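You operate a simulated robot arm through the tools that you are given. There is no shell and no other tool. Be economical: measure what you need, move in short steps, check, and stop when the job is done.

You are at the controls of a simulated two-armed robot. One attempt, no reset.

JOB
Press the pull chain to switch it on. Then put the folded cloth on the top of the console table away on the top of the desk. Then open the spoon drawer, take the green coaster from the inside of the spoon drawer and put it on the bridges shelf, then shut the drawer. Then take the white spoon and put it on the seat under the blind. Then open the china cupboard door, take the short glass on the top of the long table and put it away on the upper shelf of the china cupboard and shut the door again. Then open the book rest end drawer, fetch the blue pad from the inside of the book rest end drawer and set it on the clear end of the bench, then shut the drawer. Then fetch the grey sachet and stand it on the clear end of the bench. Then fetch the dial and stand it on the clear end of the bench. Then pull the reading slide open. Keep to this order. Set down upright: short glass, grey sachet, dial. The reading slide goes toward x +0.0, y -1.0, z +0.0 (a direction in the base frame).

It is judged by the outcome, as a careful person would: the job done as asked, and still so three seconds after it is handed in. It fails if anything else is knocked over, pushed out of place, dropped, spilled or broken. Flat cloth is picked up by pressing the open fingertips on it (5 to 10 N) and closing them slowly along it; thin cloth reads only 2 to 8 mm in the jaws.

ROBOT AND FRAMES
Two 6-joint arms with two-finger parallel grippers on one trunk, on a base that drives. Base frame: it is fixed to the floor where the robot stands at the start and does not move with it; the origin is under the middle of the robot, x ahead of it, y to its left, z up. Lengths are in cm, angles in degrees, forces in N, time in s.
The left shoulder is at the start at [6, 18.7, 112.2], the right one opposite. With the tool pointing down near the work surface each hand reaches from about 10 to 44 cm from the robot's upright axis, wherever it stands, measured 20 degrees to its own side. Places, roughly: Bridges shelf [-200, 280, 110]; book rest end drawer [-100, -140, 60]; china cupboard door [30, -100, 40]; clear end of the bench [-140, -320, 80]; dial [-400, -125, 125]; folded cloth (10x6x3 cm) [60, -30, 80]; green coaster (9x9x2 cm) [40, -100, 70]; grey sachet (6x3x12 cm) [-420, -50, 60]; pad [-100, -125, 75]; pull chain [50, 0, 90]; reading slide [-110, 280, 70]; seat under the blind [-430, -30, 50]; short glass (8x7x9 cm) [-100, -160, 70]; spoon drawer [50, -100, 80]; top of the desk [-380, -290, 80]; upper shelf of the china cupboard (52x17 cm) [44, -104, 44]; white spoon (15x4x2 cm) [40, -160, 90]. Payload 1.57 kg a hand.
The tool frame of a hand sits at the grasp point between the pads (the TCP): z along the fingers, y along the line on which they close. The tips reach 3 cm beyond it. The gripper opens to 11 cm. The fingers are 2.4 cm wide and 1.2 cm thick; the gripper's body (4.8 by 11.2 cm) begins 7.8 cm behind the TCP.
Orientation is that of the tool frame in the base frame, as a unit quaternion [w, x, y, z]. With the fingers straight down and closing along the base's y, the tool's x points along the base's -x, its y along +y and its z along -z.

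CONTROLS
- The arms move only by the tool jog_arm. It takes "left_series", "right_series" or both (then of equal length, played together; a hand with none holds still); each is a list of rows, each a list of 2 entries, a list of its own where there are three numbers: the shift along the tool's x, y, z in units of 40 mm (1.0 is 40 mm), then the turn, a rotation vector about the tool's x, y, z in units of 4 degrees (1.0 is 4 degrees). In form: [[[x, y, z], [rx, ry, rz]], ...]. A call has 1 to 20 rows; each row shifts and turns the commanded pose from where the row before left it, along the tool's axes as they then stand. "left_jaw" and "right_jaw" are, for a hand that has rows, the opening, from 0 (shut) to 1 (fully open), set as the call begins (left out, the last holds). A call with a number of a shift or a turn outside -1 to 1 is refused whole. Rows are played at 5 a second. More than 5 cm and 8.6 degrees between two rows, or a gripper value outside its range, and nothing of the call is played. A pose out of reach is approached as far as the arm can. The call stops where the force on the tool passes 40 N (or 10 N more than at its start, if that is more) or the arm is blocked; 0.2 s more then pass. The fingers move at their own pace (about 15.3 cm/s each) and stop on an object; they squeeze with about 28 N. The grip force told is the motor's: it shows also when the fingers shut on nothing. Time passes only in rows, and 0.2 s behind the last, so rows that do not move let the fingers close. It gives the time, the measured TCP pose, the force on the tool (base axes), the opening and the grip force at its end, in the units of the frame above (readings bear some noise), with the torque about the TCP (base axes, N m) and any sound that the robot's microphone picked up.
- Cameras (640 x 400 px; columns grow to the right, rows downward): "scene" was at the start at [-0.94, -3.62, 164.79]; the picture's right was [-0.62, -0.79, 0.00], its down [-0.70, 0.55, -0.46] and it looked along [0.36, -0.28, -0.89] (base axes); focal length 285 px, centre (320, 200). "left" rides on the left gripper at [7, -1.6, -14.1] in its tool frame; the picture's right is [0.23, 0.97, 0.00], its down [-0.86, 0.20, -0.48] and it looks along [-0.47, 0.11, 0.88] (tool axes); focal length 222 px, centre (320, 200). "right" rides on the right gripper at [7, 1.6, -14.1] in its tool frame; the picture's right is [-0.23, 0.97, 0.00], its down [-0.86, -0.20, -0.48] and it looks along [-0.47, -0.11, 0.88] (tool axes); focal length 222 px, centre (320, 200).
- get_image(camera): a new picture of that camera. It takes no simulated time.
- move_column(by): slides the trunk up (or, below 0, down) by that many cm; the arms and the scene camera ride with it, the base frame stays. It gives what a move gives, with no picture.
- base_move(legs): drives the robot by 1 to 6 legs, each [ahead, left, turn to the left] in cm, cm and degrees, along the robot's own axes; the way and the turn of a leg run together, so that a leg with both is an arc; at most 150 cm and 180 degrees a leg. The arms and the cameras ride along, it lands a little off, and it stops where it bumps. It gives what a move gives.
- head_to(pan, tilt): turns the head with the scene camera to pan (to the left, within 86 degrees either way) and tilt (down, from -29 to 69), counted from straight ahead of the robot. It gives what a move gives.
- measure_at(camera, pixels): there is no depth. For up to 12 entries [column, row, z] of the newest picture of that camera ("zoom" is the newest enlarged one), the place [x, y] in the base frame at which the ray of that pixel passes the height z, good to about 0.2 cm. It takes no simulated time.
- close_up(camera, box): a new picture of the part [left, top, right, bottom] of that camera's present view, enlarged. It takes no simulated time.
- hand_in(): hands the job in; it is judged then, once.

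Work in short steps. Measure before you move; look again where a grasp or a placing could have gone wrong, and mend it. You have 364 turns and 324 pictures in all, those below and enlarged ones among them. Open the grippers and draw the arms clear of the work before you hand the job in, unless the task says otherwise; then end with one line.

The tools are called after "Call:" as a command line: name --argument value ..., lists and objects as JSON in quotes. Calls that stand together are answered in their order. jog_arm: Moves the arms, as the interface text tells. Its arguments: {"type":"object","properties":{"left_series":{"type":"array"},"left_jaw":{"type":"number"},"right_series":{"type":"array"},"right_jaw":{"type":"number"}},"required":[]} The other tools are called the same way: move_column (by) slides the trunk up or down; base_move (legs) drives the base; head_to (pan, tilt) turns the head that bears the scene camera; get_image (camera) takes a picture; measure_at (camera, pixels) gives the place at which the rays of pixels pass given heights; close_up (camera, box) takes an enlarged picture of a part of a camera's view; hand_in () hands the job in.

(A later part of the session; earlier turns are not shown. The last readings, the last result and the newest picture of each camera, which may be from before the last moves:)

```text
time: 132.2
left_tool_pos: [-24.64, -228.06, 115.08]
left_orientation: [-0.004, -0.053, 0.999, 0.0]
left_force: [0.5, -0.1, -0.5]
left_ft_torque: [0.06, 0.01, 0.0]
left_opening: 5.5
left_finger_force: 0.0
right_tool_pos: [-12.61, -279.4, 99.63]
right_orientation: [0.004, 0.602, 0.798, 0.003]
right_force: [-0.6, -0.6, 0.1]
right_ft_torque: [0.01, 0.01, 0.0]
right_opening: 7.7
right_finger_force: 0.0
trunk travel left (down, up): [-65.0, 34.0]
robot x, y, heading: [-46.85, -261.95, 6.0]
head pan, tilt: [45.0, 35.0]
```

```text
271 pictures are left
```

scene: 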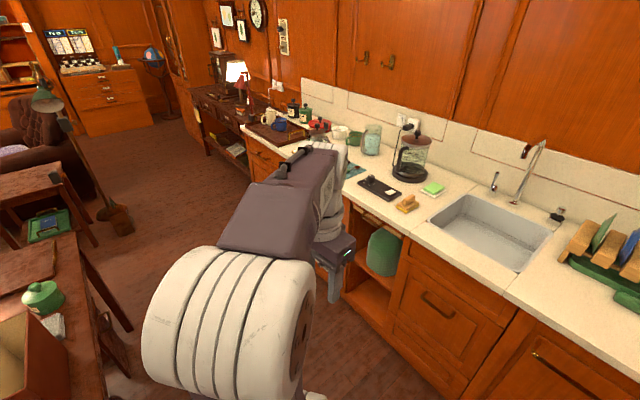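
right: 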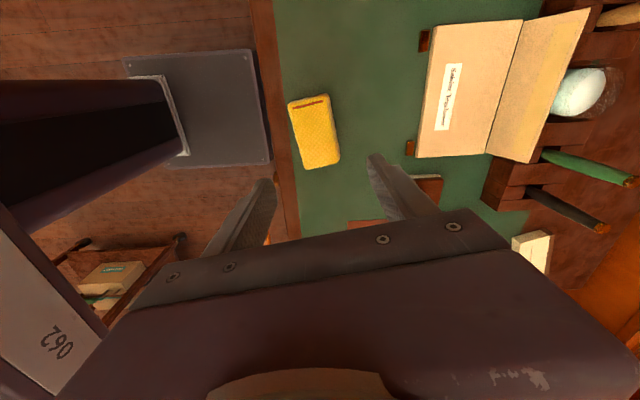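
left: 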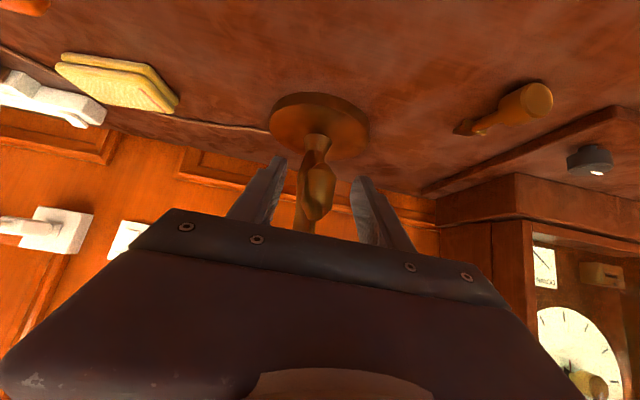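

I straighten, move to x≈-22 and strafe left to y≈-125.

Call:
base_move --legs '[[0, 0, -6], [24, 0, 0], [0, 135, 0]]'

Call:
head_to --pan 20 --tilt 45

Call:
get_image --camera "scene"

```text
time: 140.8
left_tool_pos: [2.05, -97.2, 114.96]
left_orientation: [-0.003, -0.006, 1.0, 0.0]
left_force: [0.2, 0.4, 0.6]
left_ft_torque: [-0.01, -0.03, 0.02]
left_opening: 5.51
left_finger_force: 0.1
right_tool_pos: [8.94, -149.43, 99.69]
right_orientation: [0.005, 0.639, 0.769, 0.004]
right_force: [0.6, -0.3, -0.2]
right_ft_torque: [0.01, 0.0, 0.02]
right_opening: 7.73
right_finger_force: 0.0
trunk travel left (down, up): [-65.0, 34.0]
robot x, y, heading: [-23.26, -128.35, 0.5]
head pan, tilt: [45.0, 35.0]
```

```text
time: 141.7
left_tool_pos: [2.0, -97.34, 115.09]
left_orientation: [-0.003, -0.006, 1.0, 0.0]
left_force: [0.1, -0.4, -0.1]
left_ft_torque: [0.0, 0.05, -0.04]
left_opening: 5.46
left_finger_force: 0.2
right_tool_pos: [8.96, -149.44, 99.6]
right_orientation: [0.004, 0.639, 0.769, 0.003]
right_force: [-0.6, 0.1, -0.7]
right_ft_torque: [-0.02, -0.01, -0.02]
right_opening: 7.69
right_finger_force: 0.0
trunk travel left (down, up): [-65.0, 34.0]
robot x, y, heading: [-23.57, -128.72, 0.6]
head pan, tilt: [20.0, 45.0]
```

```text
270 pictures are left
```

scene: 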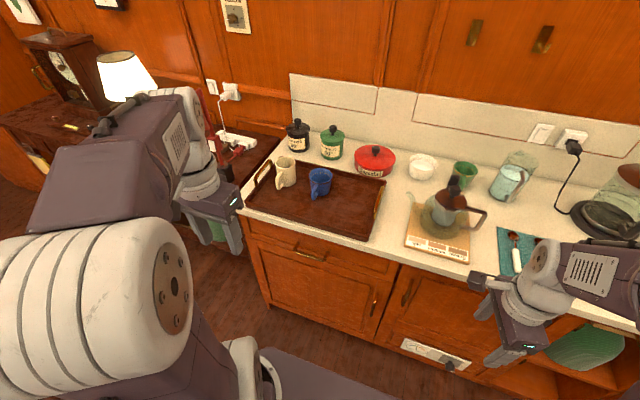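

The drawer with a brass handle at (308,256) should be the spoon drawer, the china cupboard below it. I enlarge both.

Call:
close_up --camera "scene" --box '[230, 200, 430, 350]'

Call:
measure_at --camera "scene" --pixels '[[308, 256, 80], [308, 256, 78], [262, 215, 90], [310, 228, 90], [268, 305, 0], [375, 300, 60], [250, 215, 88], [400, 265, 88]]'

```text
2.67 times, centred on (330, 275) of scene
```

zoom: 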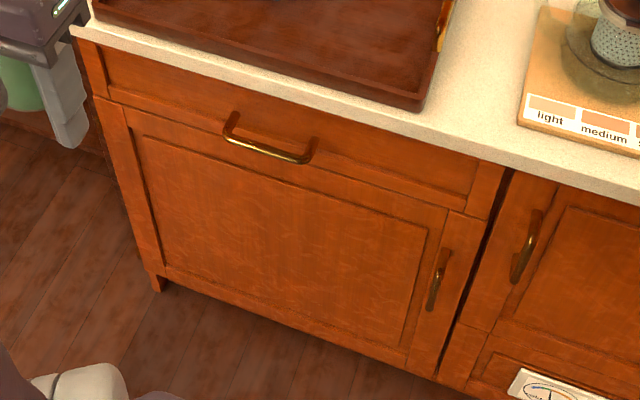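

```text
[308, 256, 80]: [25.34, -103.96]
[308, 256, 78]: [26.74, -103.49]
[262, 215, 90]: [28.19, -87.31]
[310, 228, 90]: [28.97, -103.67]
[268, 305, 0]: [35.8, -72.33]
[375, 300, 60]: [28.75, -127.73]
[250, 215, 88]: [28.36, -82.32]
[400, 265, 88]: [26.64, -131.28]
```

The handle bar is around (25,-104,80), horizontal. I turn the right hand so its fingers point forward and close vertically; then strafe until the handle is before it.

Call:
jog_arm --right_series '[[[0, 0.25, 0], [0, 0, 0.9]], [[0, 0.25, 0], [0, 0, 0.9]], [[0, 0.25, 0], [0, 0, 0.8]], [[0, 0.25, 0], [-1, 0, 0]], [[0, 0.25, 0], [-1, 0, 0]], [[0, 0.25, 0], [-1, 0, 0]], [[0, 0.25, 0], [-1, 0, 0]], [[0, 0.25, 0.1], [-1, 0, 0]], [[0, 0.25, 0.1], [-1, 0, 0]], [[0, 0.2, 0.2], [-1, 0, 0]], [[0, 0.2, 0.2], [-1, 0, 0]], [[0, 0, 0], [-1, 0, 0]], [[0, 0, 0], [-1, 0, 0]], [[0, 0, 0], [-1, 0, 0]], [[0, 0, 0], [-1, 0, 0]], [[0, 0, 0], [-1, 0, 0]], [[0, 0, 0], [-1, 0, 0]], [[0, 0, 0], [-1, 0, 0]], [[0, 0, 0], [-1, 0, 0]], [[0, 0, 0], [-1, 0, 0]]]' --right_jaw 0.5

Call:
get_image --camera "scene"

```text
time: 145.9
left_tool_pos: [1.97, -97.42, 114.98]
left_orientation: [-0.004, -0.006, 1.0, 0.0]
left_force: [0.3, -0.6, -0.3]
left_ft_torque: [0.04, -0.01, -0.01]
left_opening: 5.54
left_finger_force: 0.0
right_tool_pos: [25.8, -150.64, 100.55]
right_orientation: [0.37, 0.61, 0.612, 0.342]
right_force: [-0.5, 0.0, 0.8]
right_ft_torque: [-0.01, -0.04, -0.01]
right_opening: 5.52
right_finger_force: 0.1
right hand out of reach, approached as far as the arm can: row 11, 12, 13, 15, 16, 17, 18, 19, 20
trunk travel left (down, up): [-65.0, 34.0]
robot x, y, heading: [-23.64, -128.81, 0.5]
head pan, tilt: [20.0, 45.0]
```

```text
268 pictures are left
```

scene: 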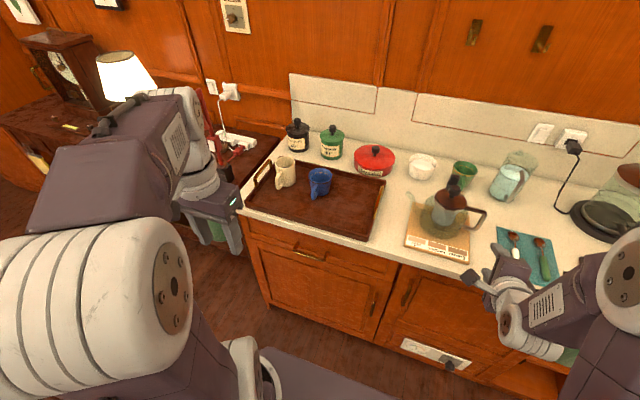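

The hand reaches 30° below level, closing near-vertically, which suits. I back off 7 cm and strafe left to bring the handle before the hand, then lower the trunk.

Call:
base_move --legs '[[-7, 0, -0.5], [0, 46, 0]]'

Call:
move_column --by -19

Call:
head_to --pan -15 --tilt 45

Call:
get_image --camera "scene"

Call:
get_image --camera "right"

```text
time: 149.3
left_tool_pos: [-4.62, -51.16, 115.11]
left_orientation: [-0.004, 0.0, 1.0, 0.0]
left_force: [-0.2, 0.7, 0.2]
left_ft_torque: [0.0, 0.06, 0.0]
left_opening: 5.5
left_finger_force: 0.0
right_tool_pos: [18.75, -104.74, 100.58]
right_orientation: [0.372, 0.614, 0.608, 0.34]
right_force: [0.2, 0.0, -0.4]
right_ft_torque: [-0.02, 0.0, -0.03]
right_opening: 5.5
right_finger_force: 0.0
trunk travel left (down, up): [-65.0, 34.0]
robot x, y, heading: [-30.36, -82.32, 0.1]
head pan, tilt: [20.0, 45.0]
```

```text
time: 151.4
left_tool_pos: [-4.66, -51.23, 96.18]
left_orientation: [-0.004, 0.0, 1.0, 0.0]
left_force: [0.0, -0.3, 0.4]
left_ft_torque: [0.02, 0.02, 0.02]
left_opening: 5.5
left_finger_force: 0.1
right_tool_pos: [18.68, -104.79, 81.6]
right_orientation: [0.372, 0.613, 0.608, 0.34]
right_force: [0.6, -0.6, -0.2]
right_ft_torque: [-0.01, -0.02, -0.02]
right_opening: 5.52
right_finger_force: 0.1
trunk travel left (down, up): [-46.0, 53.0]
robot x, y, heading: [-30.4, -82.18, -0.2]
head pan, tilt: [20.0, 45.0]
```

```text
time: 152.4
left_tool_pos: [-4.69, -51.25, 96.09]
left_orientation: [-0.004, 0.0, 1.0, -0.001]
left_force: [-0.5, -0.5, -0.1]
left_ft_torque: [-0.01, -0.03, 0.0]
left_opening: 5.52
left_finger_force: 0.1
right_tool_pos: [18.68, -104.83, 81.59]
right_orientation: [0.372, 0.613, 0.608, 0.34]
right_force: [0.6, -0.3, 0.2]
right_ft_torque: [0.01, 0.0, 0.0]
right_opening: 5.51
right_finger_force: 0.1
trunk travel left (down, up): [-46.0, 53.0]
robot x, y, heading: [-30.34, -82.25, 0.2]
head pan, tilt: [-15.0, 45.0]
```

```text
267 pictures are left
```

scene: 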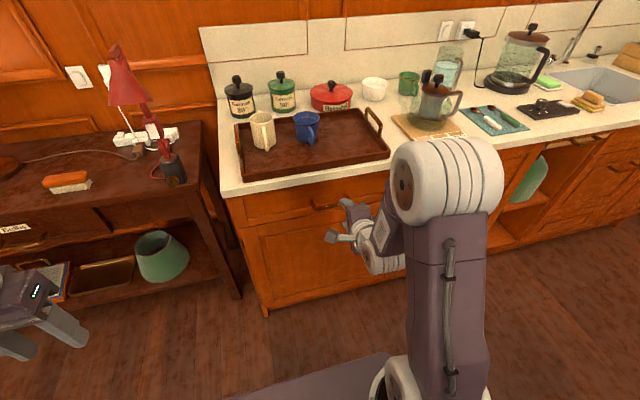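

```text
266 pictures are left
```

right: 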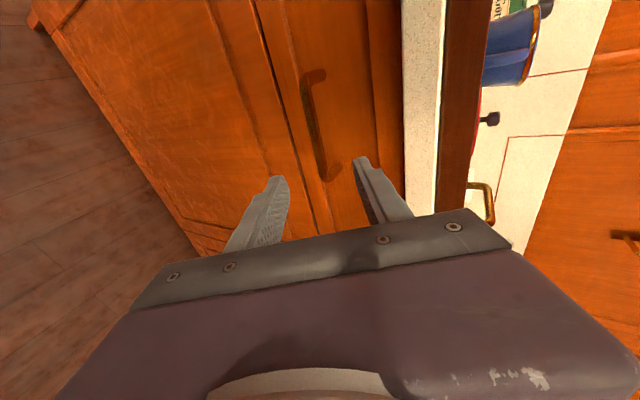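

The handle bar shows at cols 305–330, rows 75–175 in the hand view. I measure its rays at z 78–82.

Call:
measure_at --camera "right" --pixels '[[306, 105, 80], [306, 105, 78], [312, 130, 80], [312, 130, 78], [322, 165, 80], [322, 165, 78], [413, 100, 86], [440, 100, 90], [318, 72, 79], [335, 175, 79]]'

Call:
close_up --camera "right" --box '[240, 50, 420, 200]'

Call:
close_up --camera "scene" --box '[280, 160, 400, 260]'

```text
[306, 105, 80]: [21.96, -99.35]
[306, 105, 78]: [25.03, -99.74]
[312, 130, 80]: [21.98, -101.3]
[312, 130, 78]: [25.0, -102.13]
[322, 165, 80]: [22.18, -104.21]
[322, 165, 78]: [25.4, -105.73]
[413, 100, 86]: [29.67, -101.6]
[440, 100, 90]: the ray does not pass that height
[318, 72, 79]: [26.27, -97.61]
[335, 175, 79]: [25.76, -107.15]
```

```text
2.67 times, centred on (330, 125) of right
```

zoom: 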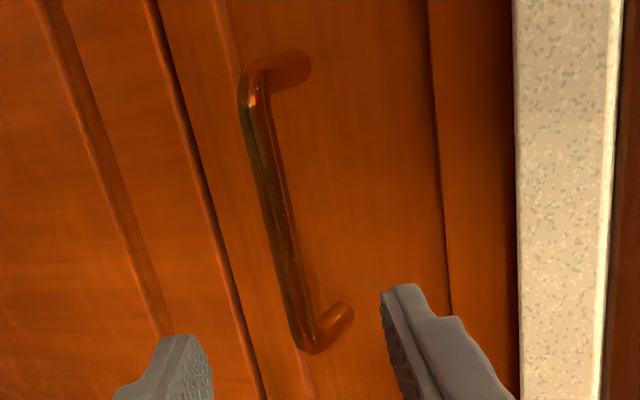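

```text
4.00 times, centred on (340, 210) of scene
```

zoom: 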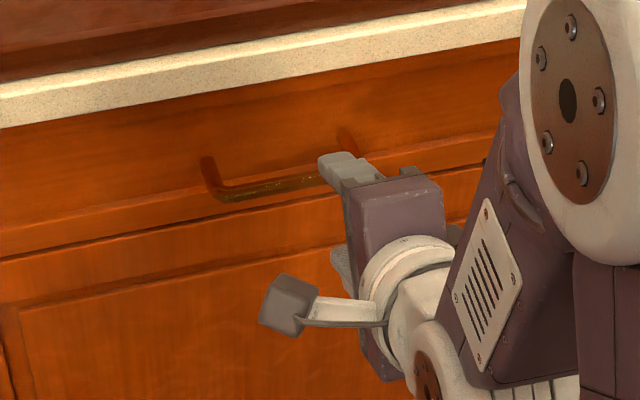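

Call:
measure_at --camera "scene" --pixels '[[328.7, 206.2, 76], [328.7, 206.2, 78], [328.7, 206.2, 80]]'

Call:
measure_at --camera "right" --pixels '[[313.1, 128.7, 76], [313.1, 128.7, 78], [313.1, 128.7, 80]]'

```text
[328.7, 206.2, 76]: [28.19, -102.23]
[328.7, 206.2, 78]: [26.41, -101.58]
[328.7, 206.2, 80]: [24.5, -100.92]
```

```text
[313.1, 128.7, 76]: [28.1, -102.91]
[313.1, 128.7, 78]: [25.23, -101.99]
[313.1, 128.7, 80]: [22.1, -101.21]
```

The rays meet near (27.7,-102,76.5), straight ahead along the fingers. I advance about 9 cm, opening straddling the bar.

Call:
jog_arm --right_series '[[[0.3, 0, 0.7], [0, 0, 0]], [[0.3, 0, 0.8], [0, 0, 0]], [[0.05, 0, 0.5], [0, 0, 0]], [[0, 0, 0.2], [0, 0, 0]]]'

Call:
close_up --camera "right" --box '[220, 80, 420, 230]'

Call:
close_up --camera "scene" --box '[280, 160, 400, 260]'

```text
time: 153.4
left_tool_pos: [-4.65, -51.17, 96.09]
left_orientation: [-0.003, -0.001, 1.0, 0.0]
left_force: [-0.7, 0.2, -0.1]
left_ft_torque: [-0.03, 0.01, 0.01]
left_opening: 5.49
left_finger_force: 0.0
right_tool_pos: [26.41, -102.59, 76.99]
right_orientation: [0.372, 0.613, 0.608, 0.34]
right_force: [-0.3, -0.6, 0.3]
right_ft_torque: [-0.02, -0.02, 0.0]
right_opening: 5.52
right_finger_force: 0.0
trunk travel left (down, up): [-46.0, 53.0]
robot x, y, heading: [-29.98, -82.89, 0.1]
head pan, tilt: [-15.0, 45.0]
```

```text
2.67 times, centred on (320, 155) of right
```

zoom: 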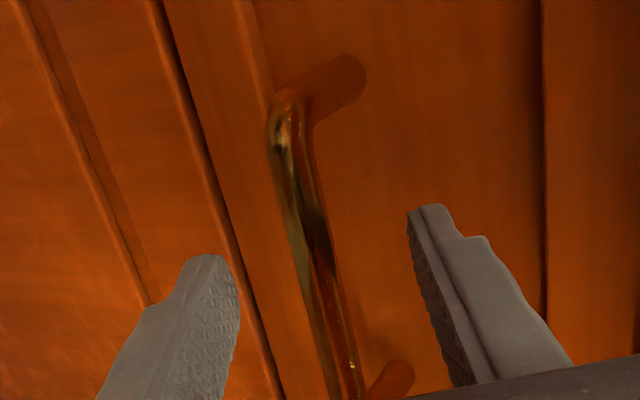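

```text
4.00 times, centred on (340, 210) of scene
```

zoom: 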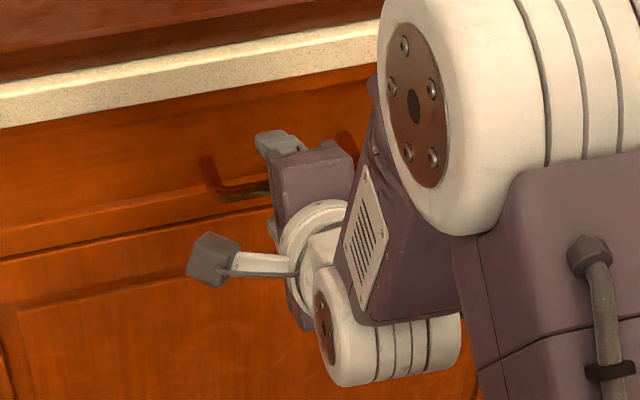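

The bar lies between the fingers; I close on it.

Call:
jog_arm --right_series '[[[0, 0, 0], [0, 0, 0]], [[0, 0, 0], [0, 0, 0]], [[0, 0, 0], [0, 0, 0]], [[0, 0, 0], [0, 0, 0]]]' --right_jaw 0

Call:
close_up --camera "right" --box '[220, 80, 420, 230]'

```text
time: 154.4
left_tool_pos: [-4.68, -51.24, 96.12]
left_orientation: [-0.004, 0.0, 1.0, 0.0]
left_force: [0.4, 0.0, -0.1]
left_ft_torque: [-0.02, 0.03, -0.03]
left_opening: 5.47
left_finger_force: 0.0
right_tool_pos: [26.44, -102.43, 77.09]
right_orientation: [0.372, 0.613, 0.608, 0.34]
right_force: [0.6, 1.3, -0.3]
right_ft_torque: [0.62, -0.02, -0.37]
right_opening: 1.27
right_finger_force: 29.5
trunk travel left (down, up): [-46.0, 53.0]
robot x, y, heading: [-30.25, -82.32, 0.0]
head pan, tilt: [-15.0, 45.0]
```

```text
2.67 times, centred on (320, 155) of right
```

zoom: 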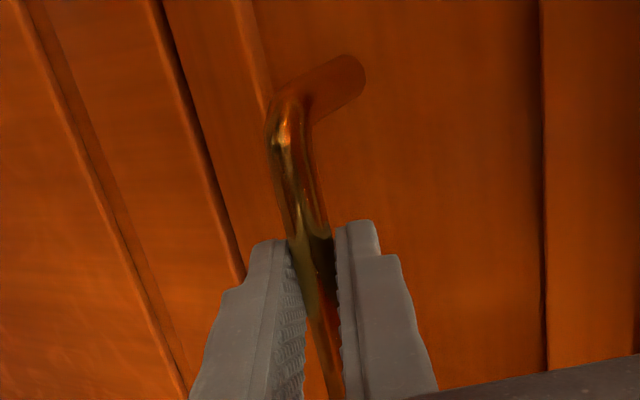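

The bar is held (1.3 cm). I pull straight toward -x by 12 cm with the arm.

Call:
jog_arm --right_series '[[[0, -0.247, -0.435], [0, 0, 0]], [[0, -0.247, -0.435], [0, 0, 0]], [[0, -0.247, -0.435], [0, 0, 0]], [[0, -0.247, -0.435], [0, 0, 0]], [[0, -0.247, -0.435], [0, 0, 0]], [[0, -0.247, -0.435], [0, 0, 0]]]'

Call:
get_image --camera "scene"

```text
time: 155.3
left_tool_pos: [-4.52, -51.35, 96.0]
left_orientation: [-0.004, 0.0, 1.0, -0.001]
left_force: [-0.4, 0.5, 0.9]
left_ft_torque: [0.03, -0.07, -0.02]
left_opening: 5.53
left_finger_force: 0.1
right_tool_pos: [20.16, -102.6, 77.23]
right_orientation: [0.358, 0.623, 0.615, 0.326]
right_force: [-0.5, -0.8, -20.7]
right_ft_torque: [-0.05, 0.33, -0.78]
right_opening: 1.27
right_finger_force: 30.0
right hand out of reach, approached as far as the arm can: row 3, 4
trunk travel left (down, up): [-46.0, 53.0]
robot x, y, heading: [-30.36, -82.07, 0.0]
head pan, tilt: [-15.0, 45.0]
stopped in row 4 (right hand): the force on the tool passed its limit at 47 N (the readings are from after the stop); the commanded pose is now the measured one
```

```text
260 pictures are left
```

scene: 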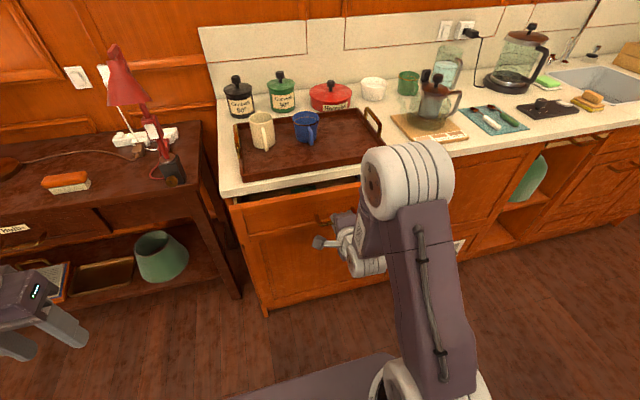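

The drawer is 6 cm out; the arm's fold is the limit. I let the hand pitch steeper around the bar while pulling further.

Call:
jog_arm --right_series '[[[0, 0, 0], [1, 0, 0]], [[0, 0, 0], [1, 0, 0]], [[0, -0.24, -0.287], [1, 0, 0]], [[0, -0.26, -0.27], [1, 0, 0]], [[0, -0.28, -0.25], [1, 0, 0]], [[0, -0.295, -0.23], [1, 0, 0]], [[0, -0.31, -0.21], [1, 0, 0]]]'

Call:
get_image --camera "scene"

```text
time: 156.9
left_tool_pos: [-4.94, -51.4, 96.07]
left_orientation: [-0.002, 0.001, 1.0, 0.001]
left_force: [-0.5, -0.2, 0.9]
left_ft_torque: [0.0, -0.03, 0.04]
left_opening: 5.49
left_finger_force: 0.0
right_tool_pos: [12.87, -102.36, 77.76]
right_orientation: [0.205, 0.687, 0.674, 0.175]
right_force: [0.4, -21.4, 26.2]
right_ft_torque: [-0.76, -0.3, 0.33]
right_opening: 1.31
right_finger_force: 29.6
trunk travel left (down, up): [-46.0, 53.0]
robot x, y, heading: [-29.99, -82.25, -0.4]
head pan, tilt: [-15.0, 45.0]
```

```text
259 pictures are left
```

scene: 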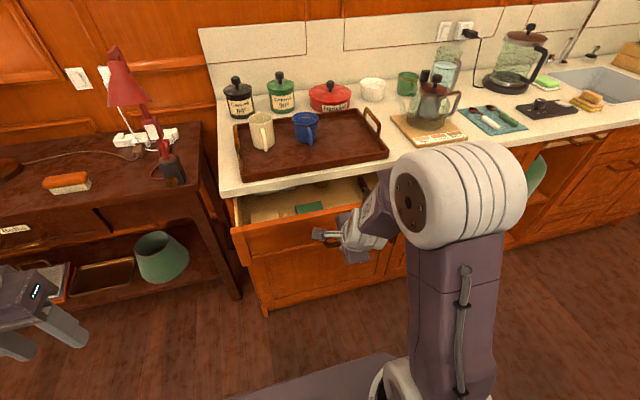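

The drawer is 13 cm out and the green coaster shows at (310,207). I relax the side load and pull about 6 cm more.

Call:
jog_arm --right_series '[[[-0.08, 0.05, -0.08], [0, 0, 0]], [[0, -0.321, -0.194], [0.5, 0, 0]], [[0, -0.33, -0.18], [0.5, 0, 0]], [[0, -0.335, -0.17], [0.5, 0, 0]], [[0, -0.34, -0.16], [0.5, 0, 0]]]'

Call:
get_image --camera "scene"

```text
time: 158.1
left_tool_pos: [-4.53, -50.78, 95.96]
left_orientation: [-0.004, -0.001, 1.0, -0.003]
left_force: [-0.1, 0.5, 0.5]
left_ft_torque: [-0.02, 0.0, -0.03]
left_opening: 5.5
left_finger_force: 0.0
right_tool_pos: [9.2, -102.6, 77.94]
right_orientation: [0.173, 0.698, 0.683, 0.13]
right_force: [0.1, 30.4, -9.2]
right_ft_torque: [0.22, 0.03, 0.86]
right_opening: 1.29
right_finger_force: 29.6
right hand out of reach, approached as far as the arm can: row 3, 4, 5
trunk travel left (down, up): [-46.0, 53.0]
robot x, y, heading: [-30.31, -82.61, 0.2]
head pan, tilt: [-15.0, 45.0]
```

```text
258 pictures are left
```

scene: 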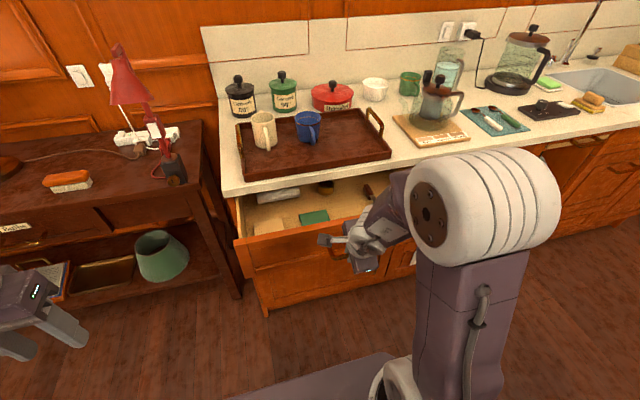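

17 cm out, enough probably. I release the bar, retreat a little and look at the coaster.

Call:
jog_arm --right_series '[[[0, 0, 0], [0, 0, 0]], [[0, 0, 0], [0, 0, 0]], [[0, 0, -0.8], [0, 0, 0]], [[0, 0, -1], [0, 0, 0]], [[0, 0, -1], [0, 0, 0]], [[0, 0, -1], [0, 0, 0]]]' --right_jaw 0.5

Call:
close_up --camera "scene" --box '[220, 150, 400, 280]'

```text
time: 159.5
left_tool_pos: [-4.88, -51.2, 96.07]
left_orientation: [-0.004, 0.0, 1.0, 0.0]
left_force: [0.4, -0.6, -0.3]
left_ft_torque: [-0.02, 0.0, -0.02]
left_opening: 5.5
left_finger_force: 0.0
right_tool_pos: [2.33, -97.43, 88.61]
right_orientation: [0.16, 0.701, 0.684, 0.122]
right_force: [-0.4, 0.4, 0.1]
right_ft_torque: [0.0, 0.02, -0.05]
right_opening: 5.51
right_finger_force: 0.0
right hand out of reach, approached as far as the arm can: row 3, 4, 5, 6
trunk travel left (down, up): [-46.0, 53.0]
robot x, y, heading: [-30.28, -82.2, -0.2]
head pan, tilt: [-15.0, 45.0]
```

```text
3.08 times, centred on (310, 215) of scene
```

zoom: 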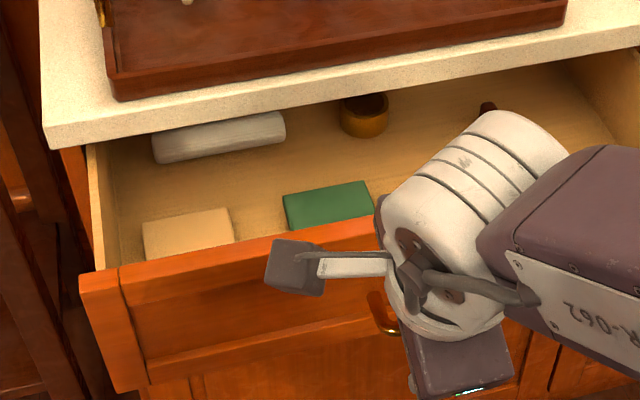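

I raise the trunk, right the right hand a bit inward, and strafe right so the left hand (closing along y already) can take the coaster.

Call:
move_column --by 19

Call:
base_move --legs '[[0, -38, 0]]'

Call:
head_to --pan 20 --tilt 55

Call:
get_image --camera "scene"

```text
time: 161.6
left_tool_pos: [-4.6, -51.28, 114.99]
left_orientation: [-0.004, 0.001, 1.0, -0.001]
left_force: [0.0, -0.7, 0.2]
left_ft_torque: [0.0, 0.01, -0.01]
left_opening: 5.51
left_finger_force: 0.1
right_tool_pos: [2.47, -97.53, 107.35]
right_orientation: [0.16, 0.701, 0.684, 0.122]
right_force: [-0.8, -0.1, -1.0]
right_ft_torque: [-0.03, 0.03, -0.04]
right_opening: 5.51
right_finger_force: 0.0
trunk travel left (down, up): [-65.0, 34.0]
robot x, y, heading: [-30.31, -82.62, -0.1]
head pan, tilt: [-15.0, 45.0]
```

```text
time: 164.0
left_tool_pos: [-4.7, -88.96, 115.0]
left_orientation: [-0.004, 0.0, 1.0, 0.0]
left_force: [0.5, -0.7, 0.2]
left_ft_torque: [0.01, 0.0, 0.02]
left_opening: 5.5
left_finger_force: 0.1
right_tool_pos: [2.31, -135.13, 107.53]
right_orientation: [0.161, 0.702, 0.683, 0.12]
right_force: [0.2, -0.2, 0.5]
right_ft_torque: [0.0, 0.01, 0.03]
right_opening: 5.49
right_finger_force: 0.1
trunk travel left (down, up): [-65.0, 34.0]
robot x, y, heading: [-30.4, -119.73, -0.2]
head pan, tilt: [-15.0, 45.0]
```

```text
time: 165.0
left_tool_pos: [-4.69, -88.89, 115.09]
left_orientation: [-0.004, 0.0, 1.0, 0.0]
left_force: [0.0, 0.1, 0.4]
left_ft_torque: [-0.03, 0.0, -0.01]
left_opening: 5.51
left_finger_force: 0.2
right_tool_pos: [2.35, -135.14, 107.46]
right_orientation: [0.161, 0.702, 0.683, 0.121]
right_force: [0.6, 0.9, -0.2]
right_ft_torque: [-0.02, 0.01, 0.01]
right_opening: 5.49
right_finger_force: 0.1
trunk travel left (down, up): [-65.0, 34.0]
robot x, y, heading: [-30.33, -120.26, -0.5]
head pan, tilt: [20.0, 55.0]
```

```text
256 pictures are left
```

scene: 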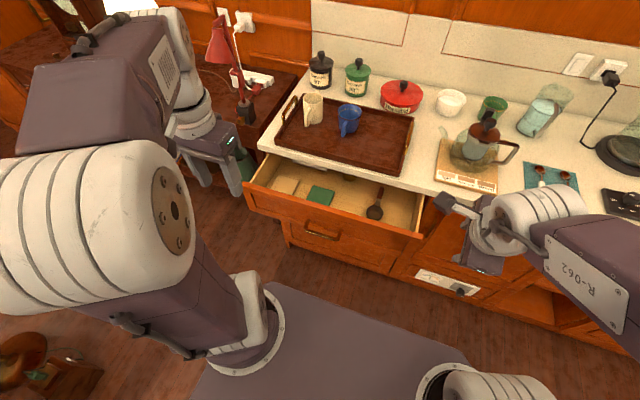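

The coaster now shows whole at about (320,194). I enlarge and measure it.

Call:
close_up --camera "scene" --box '[240, 150, 440, 260]'

```text
3.20 times, centred on (340, 205) of scene
```

zoom: 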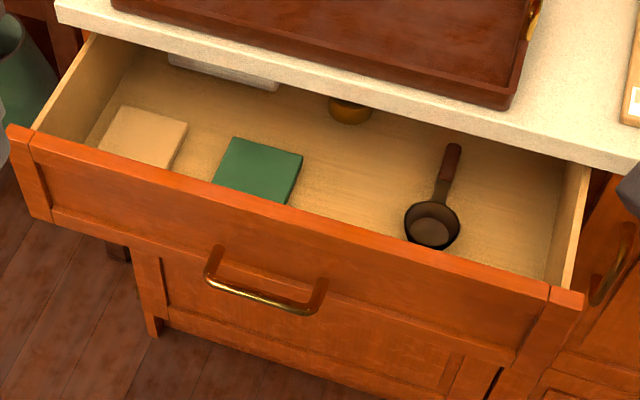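

Call:
measure_at --camera "zoom" --pixels '[[232, 138, 74], [302, 155, 74], [288, 203, 74], [214, 183, 74], [170, 160, 83], [300, 208, 83], [350, 92, 89], [186, 125, 74], [30, 135, 83], [582, 295, 83], [262, 292, 78]]'

```text
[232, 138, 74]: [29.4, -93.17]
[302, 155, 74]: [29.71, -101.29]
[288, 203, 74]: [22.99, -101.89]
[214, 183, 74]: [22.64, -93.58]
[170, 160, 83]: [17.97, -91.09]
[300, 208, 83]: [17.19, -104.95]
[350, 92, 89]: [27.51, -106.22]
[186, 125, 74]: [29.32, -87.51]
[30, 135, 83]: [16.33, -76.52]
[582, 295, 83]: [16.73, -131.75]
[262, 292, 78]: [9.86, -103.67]
```

The coaster's rear seems to lie near the counter edge, so the drawer should come out further. I put the closed left fingers inside, behind the front panel, to pull it.

Call:
jog_arm --left_series '[[[-0.885, -0.54, 0], [0, 0, 0]], [[-0.885, -0.54, 0], [0, 0, 0]], [[-0.885, -0.54, 0], [0, 0, 0]], [[-0.885, -0.54, 0], [0, 0, 0]], [[-0.885, -0.54, 0], [0, 0, 0]], [[-0.885, -0.54, 0], [0, 0, 0]], [[-0.885, -0.54, 0], [0, 0, 0]], [[0, 0, 1], [0, 0, 0]], [[0, 0, 1], [0, 0, 0]], [[0, 0, 1], [0, 0, 0]], [[0, 0, 1], [0, 0, 0]], [[0, 0, 0.5], [0, 0, 0]]]' --left_jaw 0

Call:
get_image --camera "left"

Call:
get_image --camera "scene"

```text
time: 167.6
left_tool_pos: [20.01, -104.01, 96.75]
left_orientation: [-0.003, 0.0, 1.0, -0.001]
left_force: [-0.1, 0.0, -1.2]
left_ft_torque: [0.0, -0.03, 0.01]
left_opening: 0.0
left_finger_force: 21.2
right_tool_pos: [2.37, -135.16, 107.29]
right_orientation: [0.161, 0.702, 0.683, 0.121]
right_force: [0.6, 0.8, -0.1]
right_ft_torque: [-0.01, 0.02, 0.01]
right_opening: 5.51
right_finger_force: 0.1
trunk travel left (down, up): [-65.0, 34.0]
robot x, y, heading: [-30.54, -119.82, -0.3]
head pan, tilt: [20.0, 55.0]
```

```text
254 pictures are left
```

left: 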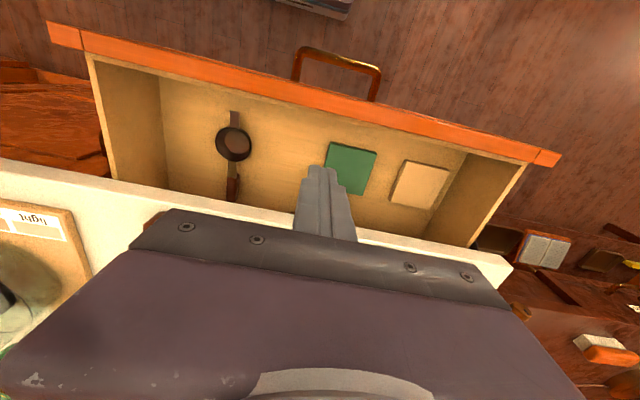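

```text
253 pictures are left
```

scene: 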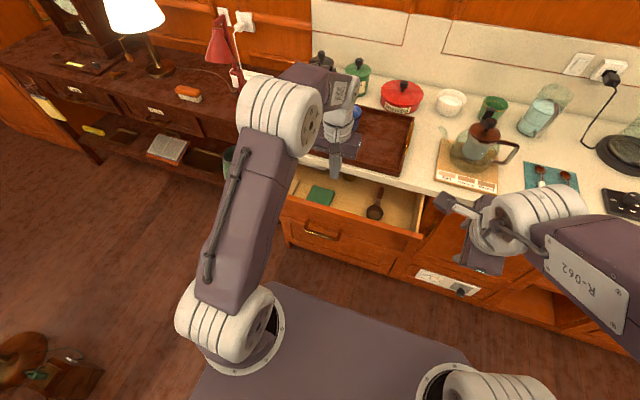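

The left camera sees the coaster whole. I measure corners for two heights and the front panel.

Call:
measure_at --camera "left" --pixels '[[334, 143, 74], [377, 153, 74], [363, 195, 74], [325, 180, 74], [334, 143, 70], [377, 153, 70], [363, 195, 70], [300, 108, 84], [300, 98, 84], [335, 62, 77], [180, 187, 90], [233, 145, 74]]'

```text
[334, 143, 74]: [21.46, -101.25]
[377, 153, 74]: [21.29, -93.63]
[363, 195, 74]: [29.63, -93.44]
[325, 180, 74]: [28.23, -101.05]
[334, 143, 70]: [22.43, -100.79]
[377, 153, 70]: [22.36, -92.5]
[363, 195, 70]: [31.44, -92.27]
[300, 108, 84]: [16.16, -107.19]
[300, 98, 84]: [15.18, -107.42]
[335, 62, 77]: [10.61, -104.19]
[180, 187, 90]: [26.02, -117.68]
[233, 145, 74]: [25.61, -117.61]
```

The coaster spans x 22–30.5, y -101…-93, so 7+ cm more is needed. I lower the closed fingers into the drawer and pull toward -x.

Call:
jog_arm --left_series '[[[0, 0, 1], [0, 0, 0]], [[0, 0, 1], [0, 0, 0]], [[0, 0, 1], [0, 0, 0]], [[0, 0, 0.7], [0, 0, 0]], [[0.5, 0, 0], [0, 0, 0]], [[0.4, 0, 0], [0, 0, 0]], [[0.4, 0, 0], [0, 0, 0]], [[0.4, 0, 0], [0, 0, 0]], [[0.4, 0, 0], [0, 0, 0]], [[0.4, 0, 0], [0, 0, 0]], [[0.4, 0, 0], [0, 0, 0]]]'

Call:
get_image --camera "left"

```text
time: 170.0
left_tool_pos: [8.24, -104.08, 81.99]
left_orientation: [-0.004, 0.0, 1.0, 0.0]
left_force: [-0.4, -0.3, 0.0]
left_ft_torque: [0.02, 0.04, -0.03]
left_opening: 0.0
left_finger_force: 20.8
right_tool_pos: [2.34, -135.12, 107.42]
right_orientation: [0.161, 0.702, 0.683, 0.122]
right_force: [0.2, -0.7, -0.7]
right_ft_torque: [0.02, 0.02, 0.03]
right_opening: 5.49
right_finger_force: 0.1
trunk travel left (down, up): [-65.0, 34.0]
robot x, y, heading: [-30.32, -120.09, -0.2]
head pan, tilt: [20.0, 55.0]
```

```text
252 pictures are left
```

left: 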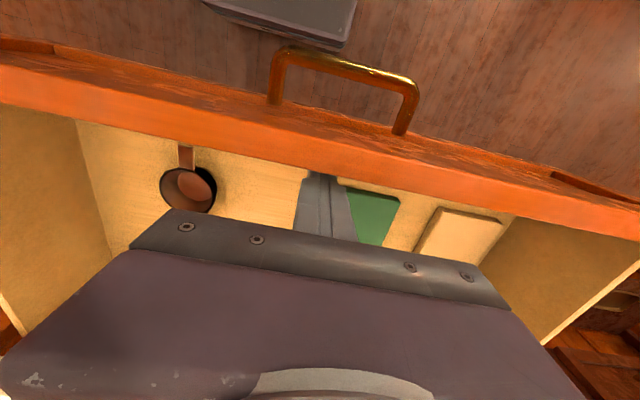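

The drawer followed. I lift the hand, open fully and move over the coaster to look.

Call:
jog_arm --left_series '[[[-0.3, 0, 0], [0, 0, 0]], [[0, 0, -1], [0, 0, 0]], [[0, 0, -1], [0, 0, 0]], [[0, 0, -1], [0, 0, 0]], [[0, 0, -1], [0, 0, 0]], [[-0.6, 0.5, 0], [0, 0, 0]], [[-0.6, 0.6, 0], [0, 0, 0]], [[-0.4, 0.6, 0], [0, 0, 0]]]'

Call:
jog_arm --left_series '[[[0, 0, 0], [0, 0, 0]], [[0, 0, 0], [0, 0, 0]]]' --left_jaw 1

Call:
get_image --camera "left"

```text
time: 171.8
left_tool_pos: [15.92, -97.33, 97.98]
left_orientation: [-0.004, 0.001, 1.0, -0.001]
left_force: [0.6, -0.2, -0.3]
left_ft_torque: [0.0, -0.02, -0.01]
left_opening: 0.0
left_finger_force: 21.4
right_tool_pos: [2.39, -135.04, 107.46]
right_orientation: [0.161, 0.702, 0.683, 0.121]
right_force: [-0.1, 0.3, -0.7]
right_ft_torque: [-0.02, 0.01, 0.02]
right_opening: 5.53
right_finger_force: 0.0
trunk travel left (down, up): [-65.0, 34.0]
robot x, y, heading: [-30.75, -119.94, -0.3]
head pan, tilt: [20.0, 55.0]
```

```text
time: 172.4
left_tool_pos: [16.0, -97.29, 98.04]
left_orientation: [-0.004, 0.0, 1.0, 0.0]
left_force: [0.1, 0.7, -0.3]
left_ft_torque: [-0.03, 0.0, 0.0]
left_opening: 11.01
left_finger_force: 0.1
right_tool_pos: [2.37, -135.18, 107.43]
right_orientation: [0.162, 0.701, 0.684, 0.121]
right_force: [0.1, -0.1, 0.4]
right_ft_torque: [0.03, 0.0, 0.03]
right_opening: 5.49
right_finger_force: 0.0
trunk travel left (down, up): [-65.0, 34.0]
robot x, y, heading: [-30.1, -119.97, -0.2]
head pan, tilt: [20.0, 55.0]
```

```text
251 pictures are left
```

left: 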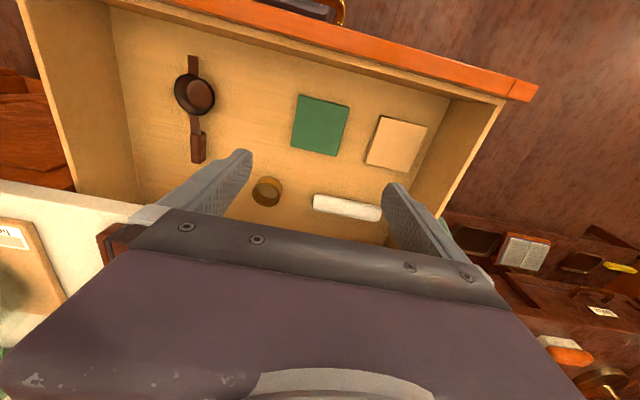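

Call:
measure_at --camera "left" --pixels '[[302, 95, 72], [349, 106, 72], [336, 156, 72], [291, 145, 72], [265, 192, 72], [346, 207, 72], [318, 125, 72], [318, 125, 70], [215, 18, 84], [395, 145, 72], [370, 150, 72]]'

```text
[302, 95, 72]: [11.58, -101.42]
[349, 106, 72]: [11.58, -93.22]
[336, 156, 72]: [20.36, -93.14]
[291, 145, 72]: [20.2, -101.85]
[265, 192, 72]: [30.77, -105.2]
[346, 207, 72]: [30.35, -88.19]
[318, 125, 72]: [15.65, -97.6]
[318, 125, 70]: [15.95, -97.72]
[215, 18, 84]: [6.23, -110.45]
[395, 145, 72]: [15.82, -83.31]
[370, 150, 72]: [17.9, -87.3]
```

Centre (16,-97.5), right below the hand. I shift 1.5 cm rearward (camera clearance from the front panel) and descend.

Call:
jog_arm --left_series '[[[-0.4, -0.05, 0], [0, 0, 0]], [[0, 0, 1], [0, 0, 0]], [[0, 0, 1], [0, 0, 0]], [[0, 0, 1], [0, 0, 0]], [[0, 0, 1], [0, 0, 0]], [[0, 0, 0.8], [0, 0, 0]]]'

Call:
get_image --camera "left"

Call:
close_up --camera "scene" --box '[230, 130, 430, 260]'

```text
time: 173.8
left_tool_pos: [17.49, -97.3, 78.99]
left_orientation: [-0.004, 0.001, 1.0, 0.001]
left_force: [-0.8, -1.2, -0.3]
left_ft_torque: [0.02, 0.0, 0.0]
left_opening: 11.01
left_finger_force: 0.0
right_tool_pos: [2.45, -135.18, 107.5]
right_orientation: [0.161, 0.701, 0.684, 0.12]
right_force: [-0.3, -0.4, 0.3]
right_ft_torque: [0.0, 0.0, 0.0]
right_opening: 5.49
right_finger_force: 0.1
trunk travel left (down, up): [-65.0, 34.0]
robot x, y, heading: [-30.44, -120.15, -0.0]
head pan, tilt: [20.0, 55.0]
```

```text
250 pictures are left
```

left: 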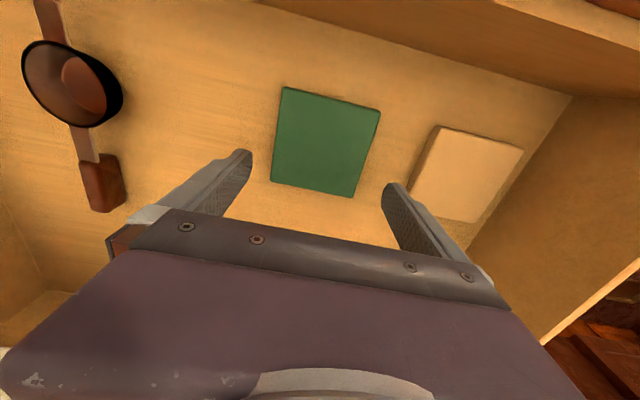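

```text
3.08 times, centred on (330, 195) of scene
```

zoom: 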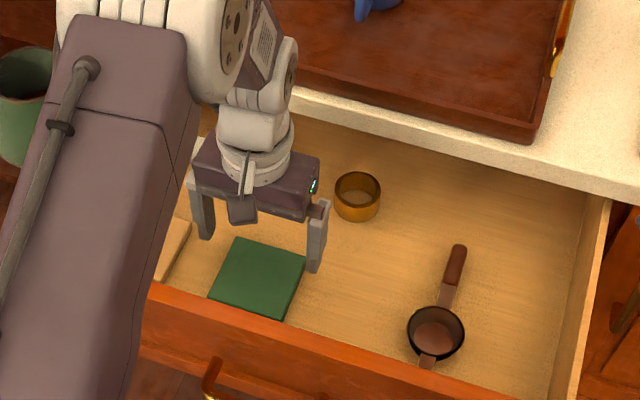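

Call:
measure_at --camera "left" --pixels '[[284, 88, 72], [380, 111, 72], [356, 196, 72], [271, 181, 72], [284, 88, 69], [380, 111, 69], [356, 196, 69], [271, 181, 69], [440, 127, 70], [412, 200, 70]]'

```text
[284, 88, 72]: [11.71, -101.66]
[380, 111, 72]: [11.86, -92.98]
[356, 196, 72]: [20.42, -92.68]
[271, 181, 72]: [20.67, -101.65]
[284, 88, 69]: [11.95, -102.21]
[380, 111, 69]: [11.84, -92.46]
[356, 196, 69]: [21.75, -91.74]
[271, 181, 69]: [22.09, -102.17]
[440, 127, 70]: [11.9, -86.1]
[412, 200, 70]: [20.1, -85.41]
```

Top ≈ 72, floor ≈ 70; the fingers are centred. I go down gently until the tips nearly reach the floor.

Call:
jog_arm --left_series '[[[0, 0, 0.6], [0, 0, 0]], [[0, 0, 0.4], [0, 0, 0]], [[0, 0, 0.15], [0, 0, 0]], [[0, 0, 0.1], [0, 0, 0]], [[0, 0, 0.1], [0, 0, 0]], [[0, 0, 0.1], [0, 0, 0]]]'

```text
time: 174.8
left_tool_pos: [17.92, -97.39, 74.69]
left_orientation: [0.004, 0.0, 1.0, 0.0]
left_force: [1.0, -0.5, 33.4]
left_ft_torque: [-1.99, 0.46, -0.34]
left_opening: 11.0
left_finger_force: 0.1
right_tool_pos: [2.29, -135.2, 107.63]
right_orientation: [0.162, 0.701, 0.683, 0.122]
right_force: [-0.2, -0.5, 0.0]
right_ft_torque: [-0.01, 0.02, 0.02]
right_opening: 5.51
right_finger_force: 0.0
trunk travel left (down, up): [-65.0, 34.0]
robot x, y, heading: [-30.27, -120.25, -0.3]
head pan, tilt: [20.0, 55.0]
stopped in row 4 (left hand): the force on the tool passed its limit at 45 N (the readings are from after the stop); the commanded pose is now the measured one
```

Call:
get_image --camera "left"

Call:
close_up --camera "scene" --box '[260, 150, 380, 250]'

```text
248 pictures are left
```

left: 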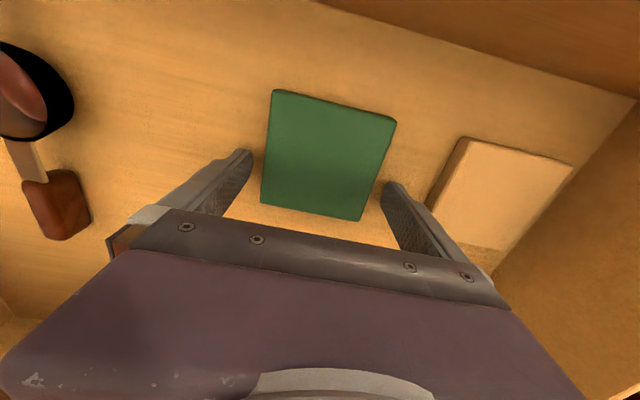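

```text
4.00 times, centred on (320, 200) of scene
```

zoom: 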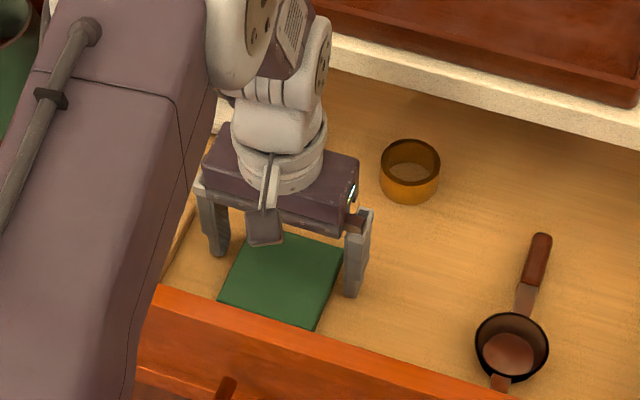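

Both fingers are beside the coaster on the drawer floor. I raise a hair and close.

Call:
jog_arm --left_series '[[[0, 0, -0.05], [0, 0, 0]], [[0, 0, 0], [0, 0, 0]]]'

Call:
jog_arm --left_series '[[[0, 0, 0], [0, 0, 0]], [[0, 0, 0], [0, 0, 0]], [[0, 0, 0], [0, 0, 0]], [[0, 0, 0], [0, 0, 0]]]' --left_jaw 0

```text
time: 175.4
left_tool_pos: [17.62, -97.39, 74.62]
left_orientation: [0.001, -0.001, 1.0, 0.0]
left_force: [0.2, 1.1, 24.9]
left_ft_torque: [-1.43, 0.26, -0.13]
left_opening: 10.9
left_finger_force: 0.0
right_tool_pos: [2.17, -135.38, 107.45]
right_orientation: [0.162, 0.701, 0.683, 0.123]
right_force: [0.4, 0.9, 0.1]
right_ft_torque: [0.0, -0.01, 0.05]
right_opening: 5.49
right_finger_force: 0.0
trunk travel left (down, up): [-65.0, 34.0]
robot x, y, heading: [-30.64, -120.13, -0.1]
head pan, tilt: [20.0, 55.0]
```

```text
time: 176.4
left_tool_pos: [17.62, -97.52, 74.67]
left_orientation: [0.001, 0.0, 1.0, 0.001]
left_force: [0.5, -12.2, 23.7]
left_ft_torque: [-1.55, 0.19, -0.02]
left_opening: 8.51
left_finger_force: 28.1
right_tool_pos: [2.1, -135.52, 107.59]
right_orientation: [0.162, 0.701, 0.683, 0.123]
right_force: [-0.4, 0.0, -0.3]
right_ft_torque: [-0.01, 0.01, -0.01]
right_opening: 5.47
right_finger_force: 0.1
trunk travel left (down, up): [-65.0, 34.0]
robot x, y, heading: [-30.86, -119.73, -0.0]
head pan, tilt: [20.0, 55.0]
```

Held at 8.5 cm. I lift it.

Call:
jog_arm --left_series '[[[0, 0, -0.3], [0, 0, 0]], [[0, 0, -0.8], [0, 0, 0]], [[0, 0, -1], [0, 0, 0]], [[0, 0, -1], [0, 0, 0]], [[0, 0, -1], [0, 0, 0]], [[0, 0, -1], [0, 0, 0]], [[0, 0, -1], [0, 0, 0]], [[0, 0, -1], [0, 0, 0]]]'

Call:
get_image --camera "scene"

Call:
get_image --camera "left"

```text
time: 178.2
left_tool_pos: [17.58, -97.42, 103.02]
left_orientation: [0.0, 0.001, 1.0, 0.0]
left_force: [-0.2, 0.5, -0.7]
left_ft_torque: [-0.01, -0.01, 0.0]
left_opening: 8.5
left_finger_force: 28.6
right_tool_pos: [2.18, -135.25, 107.48]
right_orientation: [0.162, 0.702, 0.683, 0.122]
right_force: [0.4, -0.1, -0.3]
right_ft_torque: [-0.01, -0.02, 0.0]
right_opening: 5.51
right_finger_force: 0.1
trunk travel left (down, up): [-65.0, 34.0]
robot x, y, heading: [-30.52, -119.96, -0.4]
head pan, tilt: [20.0, 55.0]
```

```text
246 pictures are left
```

scene: 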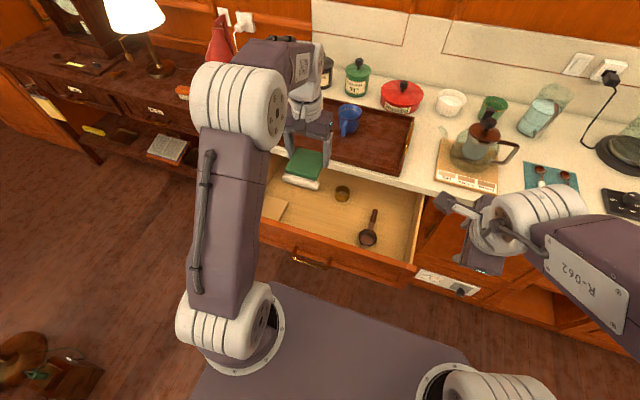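

```text
245 pictures are left
```

left: 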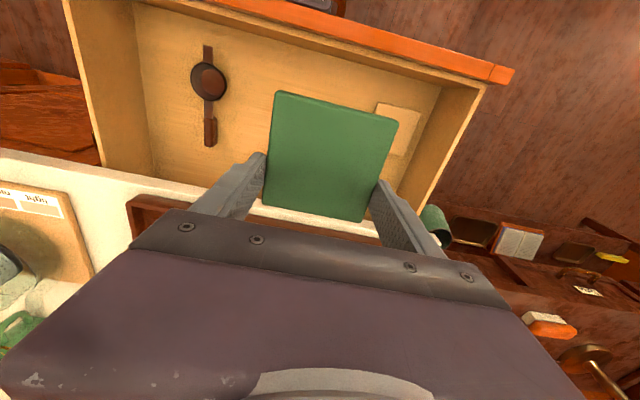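

The coaster is held. I draw it in, strafe left clear of the drawer, turn left toward the bookcase wall and look.

Call:
jog_arm --left_series '[[[0.9, 0, 0], [0, 0, 0]], [[0.9, 0, 0], [0, 0, 0]], [[0.9, 0, 0], [0, 0, 0]], [[0.9, 0, -0.3], [0, 0, 0]], [[0.9, 0, -0.3], [0, 0, 0]]]'

Call:
base_move --legs '[[0, 120, 0], [0, 0, 90]]'

Call:
head_to --pan 25 --tilt 25

Call:
get_image --camera "scene"

```text
time: 179.4
left_tool_pos: [-0.35, -97.46, 105.36]
left_orientation: [0.001, -0.001, 1.0, 0.0]
left_force: [-0.7, 0.6, -0.9]
left_ft_torque: [-0.01, -0.01, -0.01]
left_opening: 8.51
left_finger_force: 27.8
right_tool_pos: [2.24, -135.06, 107.49]
right_orientation: [0.161, 0.702, 0.683, 0.122]
right_force: [-0.8, -0.6, 0.0]
right_ft_torque: [0.0, 0.02, 0.05]
right_opening: 5.51
right_finger_force: 0.1
trunk travel left (down, up): [-65.0, 34.0]
robot x, y, heading: [-30.13, -119.99, -0.5]
head pan, tilt: [20.0, 55.0]
```

```text
time: 187.9
left_tool_pos: [-28.85, 39.68, 105.19]
left_orientation: [0.0, -0.46, 0.888, -0.001]
left_force: [0.5, 0.2, -1.0]
left_ft_torque: [-0.03, -0.01, -0.01]
left_opening: 8.48
left_finger_force: 27.6
right_tool_pos: [3.47, 19.82, 107.44]
right_orientation: [0.087, 0.308, 0.93, 0.181]
right_force: [-0.6, 0.4, 0.5]
right_ft_torque: [-0.04, 0.01, -0.03]
right_opening: 5.49
right_finger_force: 0.2
trunk travel left (down, up): [-65.0, 34.0]
robot x, y, heading: [-27.73, 1.89, 54.5]
head pan, tilt: [20.0, 55.0]
stopped in leg 2: the robot was blocked; the commanded pose is now the measured one
```

```text
time: 188.9
left_tool_pos: [-28.74, 39.35, 105.3]
left_orientation: [-0.001, -0.461, 0.888, 0.0]
left_force: [-0.8, -0.2, -1.5]
left_ft_torque: [0.01, 0.01, -0.01]
left_opening: 8.49
left_finger_force: 28.4
right_tool_pos: [3.39, 19.58, 107.37]
right_orientation: [0.087, 0.309, 0.93, 0.182]
right_force: [-0.2, 0.5, 0.0]
right_ft_torque: [-0.02, 0.01, 0.03]
right_opening: 5.49
right_finger_force: 0.0
trunk travel left (down, up): [-65.0, 34.0]
robot x, y, heading: [-27.82, 1.61, 54.4]
head pan, tilt: [25.0, 25.0]
```

```text
244 pictures are left
```

scene: 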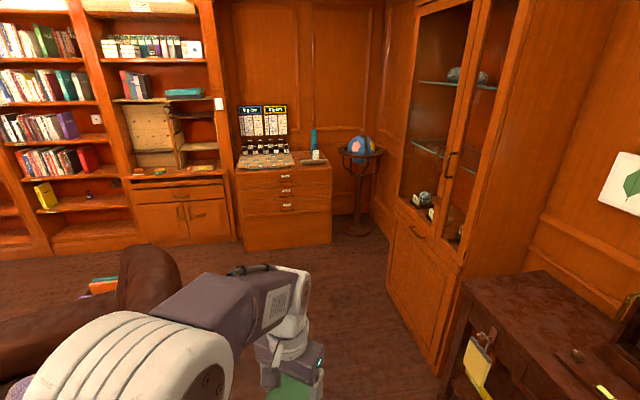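

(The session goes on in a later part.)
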